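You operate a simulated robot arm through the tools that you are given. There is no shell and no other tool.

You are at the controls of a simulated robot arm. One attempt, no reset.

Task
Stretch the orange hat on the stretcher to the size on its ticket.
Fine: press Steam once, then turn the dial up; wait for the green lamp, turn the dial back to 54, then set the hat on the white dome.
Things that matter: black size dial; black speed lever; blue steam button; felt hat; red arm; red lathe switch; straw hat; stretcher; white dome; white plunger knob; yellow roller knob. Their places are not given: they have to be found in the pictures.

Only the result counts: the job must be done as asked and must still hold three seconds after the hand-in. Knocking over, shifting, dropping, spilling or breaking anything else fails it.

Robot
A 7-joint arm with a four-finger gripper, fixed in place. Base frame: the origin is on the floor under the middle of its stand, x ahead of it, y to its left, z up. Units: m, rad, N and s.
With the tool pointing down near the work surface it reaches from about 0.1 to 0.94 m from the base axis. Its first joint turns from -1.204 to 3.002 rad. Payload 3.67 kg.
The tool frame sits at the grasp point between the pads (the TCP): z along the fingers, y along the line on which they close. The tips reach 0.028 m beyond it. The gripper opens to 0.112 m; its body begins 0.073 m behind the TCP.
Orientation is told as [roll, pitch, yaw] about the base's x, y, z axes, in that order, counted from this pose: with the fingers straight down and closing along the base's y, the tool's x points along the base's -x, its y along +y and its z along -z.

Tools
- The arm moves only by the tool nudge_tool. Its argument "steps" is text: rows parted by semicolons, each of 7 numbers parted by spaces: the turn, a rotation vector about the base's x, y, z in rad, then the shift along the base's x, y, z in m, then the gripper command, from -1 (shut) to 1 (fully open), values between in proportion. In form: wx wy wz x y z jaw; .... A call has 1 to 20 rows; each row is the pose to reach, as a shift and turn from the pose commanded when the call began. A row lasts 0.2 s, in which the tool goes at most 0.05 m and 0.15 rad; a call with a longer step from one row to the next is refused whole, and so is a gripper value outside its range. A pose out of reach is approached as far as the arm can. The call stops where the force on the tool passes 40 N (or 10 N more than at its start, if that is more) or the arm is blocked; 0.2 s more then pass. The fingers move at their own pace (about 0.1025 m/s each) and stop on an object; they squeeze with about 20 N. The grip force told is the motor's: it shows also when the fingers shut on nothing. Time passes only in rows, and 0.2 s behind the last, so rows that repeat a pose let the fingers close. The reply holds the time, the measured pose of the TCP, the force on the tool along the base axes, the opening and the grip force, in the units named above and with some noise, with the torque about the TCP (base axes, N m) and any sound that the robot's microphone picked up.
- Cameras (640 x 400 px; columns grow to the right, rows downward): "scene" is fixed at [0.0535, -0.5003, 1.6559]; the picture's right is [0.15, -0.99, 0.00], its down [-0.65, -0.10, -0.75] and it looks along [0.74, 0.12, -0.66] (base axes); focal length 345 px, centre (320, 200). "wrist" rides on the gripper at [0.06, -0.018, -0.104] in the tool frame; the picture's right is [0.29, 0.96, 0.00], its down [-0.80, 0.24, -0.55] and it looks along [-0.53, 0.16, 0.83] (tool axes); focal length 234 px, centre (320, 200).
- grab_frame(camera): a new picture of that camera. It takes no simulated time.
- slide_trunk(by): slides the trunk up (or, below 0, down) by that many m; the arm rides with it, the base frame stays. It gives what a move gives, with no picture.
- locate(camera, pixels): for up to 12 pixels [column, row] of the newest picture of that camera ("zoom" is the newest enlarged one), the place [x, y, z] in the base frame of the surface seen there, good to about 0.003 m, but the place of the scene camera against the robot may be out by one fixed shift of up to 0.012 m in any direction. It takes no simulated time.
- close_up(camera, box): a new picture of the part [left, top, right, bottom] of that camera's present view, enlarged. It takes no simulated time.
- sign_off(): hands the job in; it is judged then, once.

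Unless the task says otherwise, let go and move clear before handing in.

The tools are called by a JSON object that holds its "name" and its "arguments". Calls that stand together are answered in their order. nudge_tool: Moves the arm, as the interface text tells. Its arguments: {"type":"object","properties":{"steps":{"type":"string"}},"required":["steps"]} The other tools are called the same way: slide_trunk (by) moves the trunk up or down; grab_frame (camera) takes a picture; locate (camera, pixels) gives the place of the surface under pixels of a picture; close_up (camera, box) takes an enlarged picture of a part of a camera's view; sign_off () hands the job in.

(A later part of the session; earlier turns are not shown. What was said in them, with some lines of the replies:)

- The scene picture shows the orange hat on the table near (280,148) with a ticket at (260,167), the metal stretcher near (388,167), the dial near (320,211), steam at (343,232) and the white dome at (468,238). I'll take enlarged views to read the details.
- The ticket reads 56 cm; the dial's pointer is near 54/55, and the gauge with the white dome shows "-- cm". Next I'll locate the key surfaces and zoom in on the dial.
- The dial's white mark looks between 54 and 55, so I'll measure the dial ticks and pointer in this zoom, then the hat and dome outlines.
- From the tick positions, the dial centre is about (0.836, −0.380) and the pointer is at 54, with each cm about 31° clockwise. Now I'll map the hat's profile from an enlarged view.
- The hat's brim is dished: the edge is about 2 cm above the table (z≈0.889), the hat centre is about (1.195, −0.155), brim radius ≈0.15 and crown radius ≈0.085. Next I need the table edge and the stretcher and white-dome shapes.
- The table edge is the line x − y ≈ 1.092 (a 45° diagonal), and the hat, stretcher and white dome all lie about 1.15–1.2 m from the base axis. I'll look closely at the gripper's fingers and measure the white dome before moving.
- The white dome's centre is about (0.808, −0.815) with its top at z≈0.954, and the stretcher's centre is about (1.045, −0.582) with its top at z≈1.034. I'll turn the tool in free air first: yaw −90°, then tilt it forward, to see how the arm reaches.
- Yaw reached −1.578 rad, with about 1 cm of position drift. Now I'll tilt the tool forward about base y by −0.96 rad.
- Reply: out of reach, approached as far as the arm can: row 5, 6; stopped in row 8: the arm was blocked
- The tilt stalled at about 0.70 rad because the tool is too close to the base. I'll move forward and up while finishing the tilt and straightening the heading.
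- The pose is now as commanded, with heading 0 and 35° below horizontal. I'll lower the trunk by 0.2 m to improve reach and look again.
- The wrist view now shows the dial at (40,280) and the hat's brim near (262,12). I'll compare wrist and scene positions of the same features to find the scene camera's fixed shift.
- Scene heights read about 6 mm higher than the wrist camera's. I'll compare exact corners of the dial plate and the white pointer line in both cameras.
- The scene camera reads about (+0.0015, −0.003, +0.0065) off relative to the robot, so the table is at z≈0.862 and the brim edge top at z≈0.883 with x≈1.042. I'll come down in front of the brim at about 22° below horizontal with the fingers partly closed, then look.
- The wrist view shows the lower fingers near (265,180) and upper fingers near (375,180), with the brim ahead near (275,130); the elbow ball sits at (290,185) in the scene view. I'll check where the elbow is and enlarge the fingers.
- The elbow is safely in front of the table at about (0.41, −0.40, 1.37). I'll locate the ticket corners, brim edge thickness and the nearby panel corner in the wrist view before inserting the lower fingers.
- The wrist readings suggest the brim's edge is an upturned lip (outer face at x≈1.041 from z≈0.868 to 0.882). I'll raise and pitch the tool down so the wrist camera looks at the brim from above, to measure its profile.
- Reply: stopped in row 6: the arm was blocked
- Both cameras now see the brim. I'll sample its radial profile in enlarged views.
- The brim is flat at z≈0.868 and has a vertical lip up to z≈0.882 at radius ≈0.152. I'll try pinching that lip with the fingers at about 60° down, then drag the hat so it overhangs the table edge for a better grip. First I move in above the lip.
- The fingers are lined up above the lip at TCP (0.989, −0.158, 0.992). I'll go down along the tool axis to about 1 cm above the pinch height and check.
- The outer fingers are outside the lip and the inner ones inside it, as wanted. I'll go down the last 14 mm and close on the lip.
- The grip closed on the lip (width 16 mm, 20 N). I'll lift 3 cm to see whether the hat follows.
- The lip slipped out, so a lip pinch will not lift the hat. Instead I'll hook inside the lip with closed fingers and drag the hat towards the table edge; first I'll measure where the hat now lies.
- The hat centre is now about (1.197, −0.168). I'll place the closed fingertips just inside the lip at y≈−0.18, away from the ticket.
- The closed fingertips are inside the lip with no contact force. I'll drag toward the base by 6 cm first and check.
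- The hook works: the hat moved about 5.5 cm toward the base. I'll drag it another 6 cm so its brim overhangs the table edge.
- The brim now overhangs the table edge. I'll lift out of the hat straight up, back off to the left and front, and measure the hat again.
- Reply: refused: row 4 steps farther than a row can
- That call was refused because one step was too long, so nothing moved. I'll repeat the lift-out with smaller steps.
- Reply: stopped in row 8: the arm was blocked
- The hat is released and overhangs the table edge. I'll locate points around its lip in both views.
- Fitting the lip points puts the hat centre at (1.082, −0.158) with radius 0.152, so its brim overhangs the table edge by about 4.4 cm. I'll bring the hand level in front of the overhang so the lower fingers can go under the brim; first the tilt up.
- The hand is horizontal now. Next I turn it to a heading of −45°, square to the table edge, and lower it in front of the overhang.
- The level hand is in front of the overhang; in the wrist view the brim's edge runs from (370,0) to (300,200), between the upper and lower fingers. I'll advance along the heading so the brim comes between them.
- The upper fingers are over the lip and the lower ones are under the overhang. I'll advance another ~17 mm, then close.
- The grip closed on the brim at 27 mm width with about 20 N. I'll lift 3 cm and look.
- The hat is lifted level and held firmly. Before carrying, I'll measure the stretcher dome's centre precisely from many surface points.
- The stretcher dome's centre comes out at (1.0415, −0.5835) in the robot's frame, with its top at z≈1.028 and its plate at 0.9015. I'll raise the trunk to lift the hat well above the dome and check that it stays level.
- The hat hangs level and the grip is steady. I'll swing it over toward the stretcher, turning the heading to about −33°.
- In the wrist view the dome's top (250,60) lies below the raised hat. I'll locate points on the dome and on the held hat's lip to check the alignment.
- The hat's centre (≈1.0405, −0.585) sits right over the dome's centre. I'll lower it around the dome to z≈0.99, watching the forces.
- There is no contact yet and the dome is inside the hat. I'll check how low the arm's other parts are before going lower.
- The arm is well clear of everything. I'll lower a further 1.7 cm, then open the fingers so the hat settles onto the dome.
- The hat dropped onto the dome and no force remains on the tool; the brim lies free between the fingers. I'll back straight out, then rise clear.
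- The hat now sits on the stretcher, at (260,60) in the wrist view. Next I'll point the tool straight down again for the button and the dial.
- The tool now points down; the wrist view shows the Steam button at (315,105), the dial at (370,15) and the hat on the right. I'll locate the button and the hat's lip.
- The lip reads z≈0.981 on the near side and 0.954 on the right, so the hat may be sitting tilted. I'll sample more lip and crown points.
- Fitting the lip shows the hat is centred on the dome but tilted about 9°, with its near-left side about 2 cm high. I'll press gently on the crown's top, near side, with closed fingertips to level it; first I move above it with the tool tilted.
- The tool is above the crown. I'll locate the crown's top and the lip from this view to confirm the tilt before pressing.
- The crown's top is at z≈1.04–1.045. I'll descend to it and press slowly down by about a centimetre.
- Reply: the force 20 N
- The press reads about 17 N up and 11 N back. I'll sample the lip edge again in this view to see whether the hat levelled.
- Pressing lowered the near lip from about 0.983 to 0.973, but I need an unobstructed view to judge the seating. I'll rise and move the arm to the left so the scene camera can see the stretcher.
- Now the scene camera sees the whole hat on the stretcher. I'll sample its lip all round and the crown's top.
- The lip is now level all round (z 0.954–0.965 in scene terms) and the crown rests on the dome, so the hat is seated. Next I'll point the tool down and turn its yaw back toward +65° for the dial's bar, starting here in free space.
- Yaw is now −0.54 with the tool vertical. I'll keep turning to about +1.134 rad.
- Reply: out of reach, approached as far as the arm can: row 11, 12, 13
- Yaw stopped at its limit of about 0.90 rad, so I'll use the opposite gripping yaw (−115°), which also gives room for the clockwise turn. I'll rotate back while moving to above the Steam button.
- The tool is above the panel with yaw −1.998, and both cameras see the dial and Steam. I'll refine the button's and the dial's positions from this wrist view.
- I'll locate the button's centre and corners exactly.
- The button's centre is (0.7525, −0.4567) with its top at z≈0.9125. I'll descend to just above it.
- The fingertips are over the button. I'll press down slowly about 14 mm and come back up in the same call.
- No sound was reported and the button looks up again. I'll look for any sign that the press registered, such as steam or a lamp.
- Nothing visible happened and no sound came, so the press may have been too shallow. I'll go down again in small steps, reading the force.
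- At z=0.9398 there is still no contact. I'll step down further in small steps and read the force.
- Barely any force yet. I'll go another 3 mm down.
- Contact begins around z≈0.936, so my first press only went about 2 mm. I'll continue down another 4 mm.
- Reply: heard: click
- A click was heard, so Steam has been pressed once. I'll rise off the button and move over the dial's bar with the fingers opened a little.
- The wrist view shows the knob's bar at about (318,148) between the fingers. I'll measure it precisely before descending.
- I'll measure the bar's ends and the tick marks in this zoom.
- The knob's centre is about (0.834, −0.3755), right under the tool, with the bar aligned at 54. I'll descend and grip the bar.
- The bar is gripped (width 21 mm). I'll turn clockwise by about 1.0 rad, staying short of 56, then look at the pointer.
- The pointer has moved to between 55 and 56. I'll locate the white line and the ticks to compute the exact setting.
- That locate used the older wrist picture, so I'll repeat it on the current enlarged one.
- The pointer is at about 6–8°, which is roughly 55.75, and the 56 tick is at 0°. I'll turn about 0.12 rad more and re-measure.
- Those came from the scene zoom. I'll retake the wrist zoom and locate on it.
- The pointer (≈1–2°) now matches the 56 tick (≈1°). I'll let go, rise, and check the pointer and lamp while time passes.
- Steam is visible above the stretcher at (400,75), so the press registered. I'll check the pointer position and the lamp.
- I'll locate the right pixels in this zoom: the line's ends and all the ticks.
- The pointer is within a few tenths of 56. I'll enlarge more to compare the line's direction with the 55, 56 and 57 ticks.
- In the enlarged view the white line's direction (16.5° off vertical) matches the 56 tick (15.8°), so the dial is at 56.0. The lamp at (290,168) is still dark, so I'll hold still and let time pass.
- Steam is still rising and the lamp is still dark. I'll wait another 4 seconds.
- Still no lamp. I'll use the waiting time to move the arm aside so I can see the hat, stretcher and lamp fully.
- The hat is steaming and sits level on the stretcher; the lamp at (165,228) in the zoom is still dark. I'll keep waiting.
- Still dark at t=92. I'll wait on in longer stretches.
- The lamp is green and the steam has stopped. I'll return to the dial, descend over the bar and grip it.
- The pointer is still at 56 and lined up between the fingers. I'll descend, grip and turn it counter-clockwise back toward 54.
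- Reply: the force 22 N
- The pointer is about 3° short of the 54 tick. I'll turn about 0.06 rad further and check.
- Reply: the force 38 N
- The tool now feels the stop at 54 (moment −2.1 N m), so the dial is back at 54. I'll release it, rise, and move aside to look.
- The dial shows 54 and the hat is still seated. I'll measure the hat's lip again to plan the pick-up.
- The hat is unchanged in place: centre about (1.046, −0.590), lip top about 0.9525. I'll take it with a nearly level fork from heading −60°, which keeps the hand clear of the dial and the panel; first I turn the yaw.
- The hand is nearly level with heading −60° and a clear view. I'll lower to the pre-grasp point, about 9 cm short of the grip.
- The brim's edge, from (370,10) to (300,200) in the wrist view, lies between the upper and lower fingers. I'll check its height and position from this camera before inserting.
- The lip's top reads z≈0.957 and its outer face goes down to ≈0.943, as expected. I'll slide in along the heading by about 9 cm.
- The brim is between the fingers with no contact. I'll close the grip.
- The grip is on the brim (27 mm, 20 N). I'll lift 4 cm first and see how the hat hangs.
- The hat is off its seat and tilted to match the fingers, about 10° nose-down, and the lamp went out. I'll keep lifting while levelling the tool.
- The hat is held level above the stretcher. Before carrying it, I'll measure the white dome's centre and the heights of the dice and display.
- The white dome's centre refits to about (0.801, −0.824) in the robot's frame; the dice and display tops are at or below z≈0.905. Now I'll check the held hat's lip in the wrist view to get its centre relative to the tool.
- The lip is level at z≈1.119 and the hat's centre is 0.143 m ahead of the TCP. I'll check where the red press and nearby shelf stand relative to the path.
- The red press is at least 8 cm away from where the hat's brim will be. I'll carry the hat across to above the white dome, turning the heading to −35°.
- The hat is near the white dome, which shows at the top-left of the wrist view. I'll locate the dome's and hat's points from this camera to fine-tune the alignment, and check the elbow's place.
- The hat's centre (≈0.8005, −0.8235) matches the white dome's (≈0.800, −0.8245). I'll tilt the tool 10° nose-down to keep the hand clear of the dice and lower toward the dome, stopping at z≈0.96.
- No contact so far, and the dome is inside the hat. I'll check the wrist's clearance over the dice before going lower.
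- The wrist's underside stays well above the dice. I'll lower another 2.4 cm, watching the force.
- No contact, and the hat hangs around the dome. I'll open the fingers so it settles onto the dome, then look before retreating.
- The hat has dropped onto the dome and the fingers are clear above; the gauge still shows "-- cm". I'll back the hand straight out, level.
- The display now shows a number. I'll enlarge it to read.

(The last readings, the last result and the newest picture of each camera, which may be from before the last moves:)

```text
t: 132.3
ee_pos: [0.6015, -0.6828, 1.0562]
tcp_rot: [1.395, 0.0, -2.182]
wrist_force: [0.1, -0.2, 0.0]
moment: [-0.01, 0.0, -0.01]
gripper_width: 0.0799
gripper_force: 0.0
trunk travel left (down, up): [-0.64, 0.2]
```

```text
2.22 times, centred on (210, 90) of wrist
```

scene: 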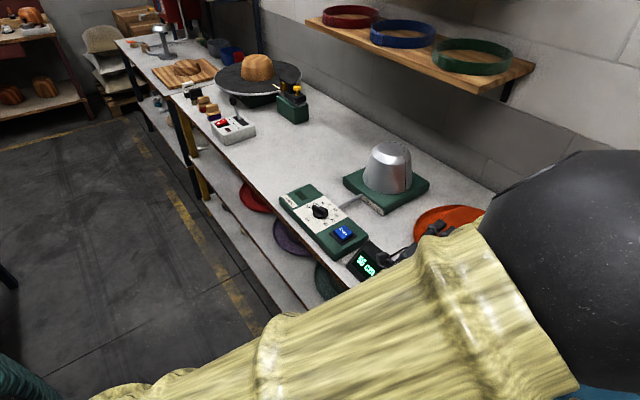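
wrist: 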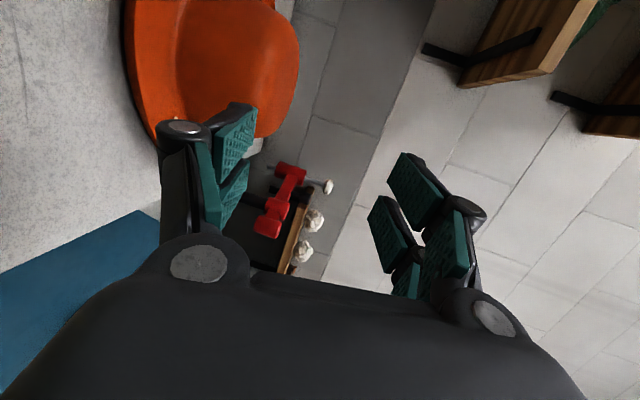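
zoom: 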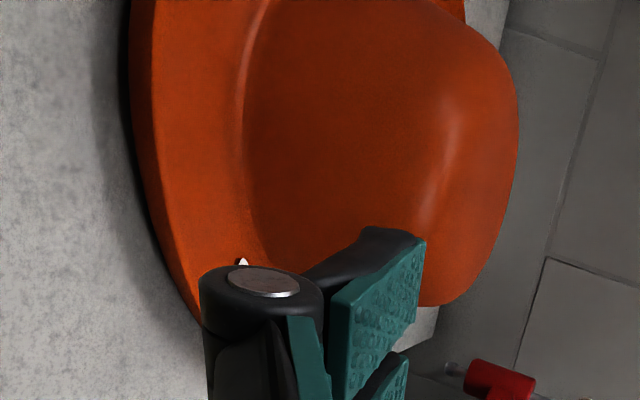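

The gauge reads 56 cm, matching the ticket. I'll move the arm clear to the left and recheck the reading and how the hat sits.

{"name": "nudge_tool", "arguments": {"steps": "0 0 0 -0.005 0.02 0.04 0.3; 0 0 0 -0.005 0.05 0.07 0.3; 0 0 0 0.005 0.09 0.09 0.3; 0 0 0 0.02 0.13 0.1 0.3; 0 0 0 0.035 0.17 0.1 0.3; 0 0 0 0.05 0.21 0.1 0.3; 0 0 0 0.07 0.25 0.1 0.3; 0 0 0 0.09 0.29 0.1 0.3; 0 0 0 0.11 0.33 0.1 0.3; 0 0 0 0.13 0.37 0.1 0.3; 0 0 0 0.15 0.41 0.1 0.3; 0 0 0 0.17 0.45 0.1 0.3; 0 0 0 0.19 0.49 0.1 0.3; 0 0 0 0.2 0.53 0.1 0.3; 0 0 0 0.2 0.57 0.1 0.3; 0 0 0 0.2 0.57 0.1 0.3"}}

{"name": "grab_frame", "arguments": {"camera": "scene"}}

{"name": "close_up", "arguments": {"camera": "scene", "box": [340, 175, 560, 330]}}

```text
t: 135.7
ee_pos: [0.8008, -0.1137, 1.1596]
tcp_rot: [1.394, 0.001, -2.182]
wrist_force: [-0.3, -0.5, 0.7]
moment: [-0.01, 0.0, 0.02]
gripper_width: 0.0728
gripper_force: 0.1
trunk travel left (down, up): [-0.64, 0.2]
```

```text
taken
```

scene: 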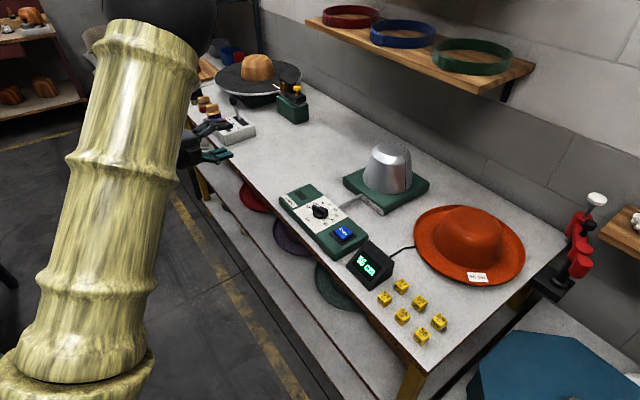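

```text
2.58 times, centred on (450, 252) of scene
```

zoom: 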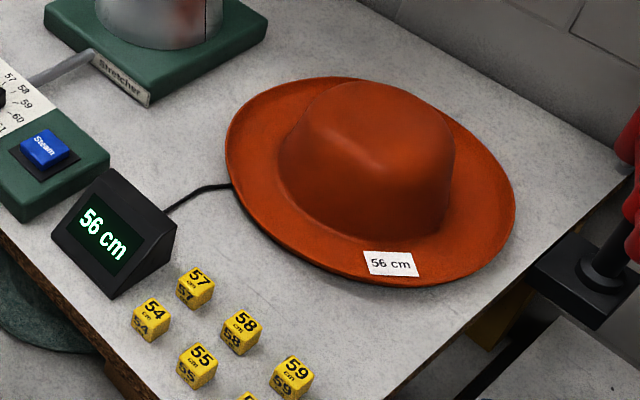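

The hat sits flat on the white dome and the gauge reads 56 cm; the dice, panel and stretcher are undisturbed. I'll wait several seconds to see whether the reading holds.

{"name": "nudge_tool", "arguments": {"steps": "0 0 0 0 0 0 0.3; 0 0 0 0 0 0 0.3; 0 0 0 0 0 0 0.3; 0 0 0 0 0 0 0.3; 0 0 0 0 0 0 0.3; 0 0 0 0 0 0 0.3; 0 0 0 0 0 0 0.3; 0 0 0 0 0 0 0.3; 0 0 0 0 0 0 0.3; 0 0 0 0 0 0 0.3; 0 0 0 0 0 0 0.3; 0 0 0 0 0 0 0.3; 0 0 0 0 0 0 0.3; 0 0 0 0 0 0 0.3; 0 0 0 0 0 0 0.3; 0 0 0 0 0 0 0.3; 0 0 0 0 0 0 0.3; 0 0 0 0 0 0 0.3; 0 0 0 0 0 0 0.3; 0 0 0 0 0 0 0.3"}}

{"name": "close_up", "arguments": {"camera": "scene", "box": [400, 190, 540, 300]}}

{"name": "locate", "arguments": {"camera": "zoom", "pixels": [[65, 150], [85, 100], [150, 72], [75, 200], [130, 265], [220, 320], [320, 350], [420, 350], [500, 320], [560, 260], [565, 210], [500, 130]]}}

{"name": "close_up", "arguments": {"camera": "scene", "box": [270, 170, 410, 290]}}

```text
t: 139.9
ee_pos: [0.8003, -0.1126, 1.1597]
tcp_rot: [1.396, 0.0, -2.18]
wrist_force: [0.1, -0.1, 0.5]
moment: [0.01, 0.0, -0.01]
gripper_width: 0.0728
gripper_force: 0.0
trunk travel left (down, up): [-0.64, 0.2]
```

```text
3.64 times, centred on (470, 245) of scene
```

zoom: 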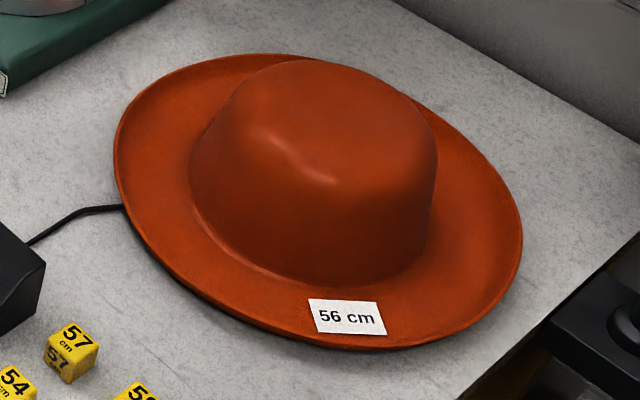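

```text
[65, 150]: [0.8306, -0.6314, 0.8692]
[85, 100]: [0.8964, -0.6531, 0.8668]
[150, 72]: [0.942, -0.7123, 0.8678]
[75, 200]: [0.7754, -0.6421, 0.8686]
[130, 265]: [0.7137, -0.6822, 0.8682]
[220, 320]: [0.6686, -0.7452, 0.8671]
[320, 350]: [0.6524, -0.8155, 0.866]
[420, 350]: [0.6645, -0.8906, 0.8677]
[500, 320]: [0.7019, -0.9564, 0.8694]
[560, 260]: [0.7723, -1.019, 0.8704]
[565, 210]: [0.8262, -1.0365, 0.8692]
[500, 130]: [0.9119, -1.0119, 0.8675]
```

```text
3.33 times, centred on (340, 230) of scene
```

zoom: 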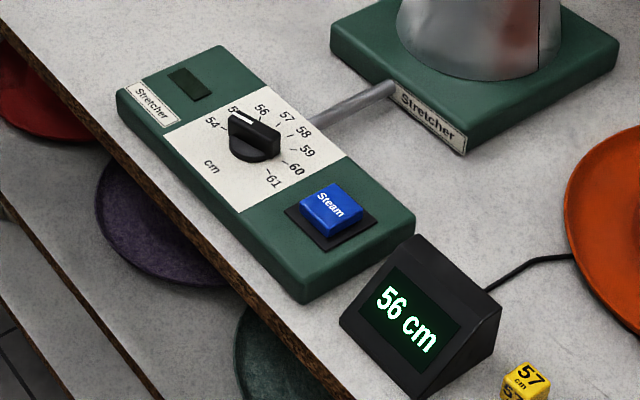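

The reading has held at 56 cm for several seconds, the hat sits level on the white dome, the dial is at 54, the lamp is off, and the arm is clear with nothing else disturbed. I'll hand the job in.

{"name": "sign_off", "arguments": {}}

```text
The job is handed in.
```

The orange hat is stretched to 56 cm, the size on its ticket, and is sitting on the white dome. The gauge read 56 cm and stayed there for the several seconds I watched before handing in. I don't have the judge's result.

- **Steam:** My first press didn't go deep enough to register. The second one clicked and steam came up, so it counts as one press.
- **Dial:** I turned it to 56, waited for the green lamp, then turned it back to 54. It still showed 54 at the end.
- **Handling the hat:** I had to drag it to the table edge to get a firm grip on its brim. I let it drop the last few centimetres onto both the stretcher and the dome. On the stretcher it landed tilted, so I pressed the crown down to level it before steaming.
- **Everything else:** The dice, panel, stretcher and gauge looked untouched in the last pictures, and the arm was well clear.
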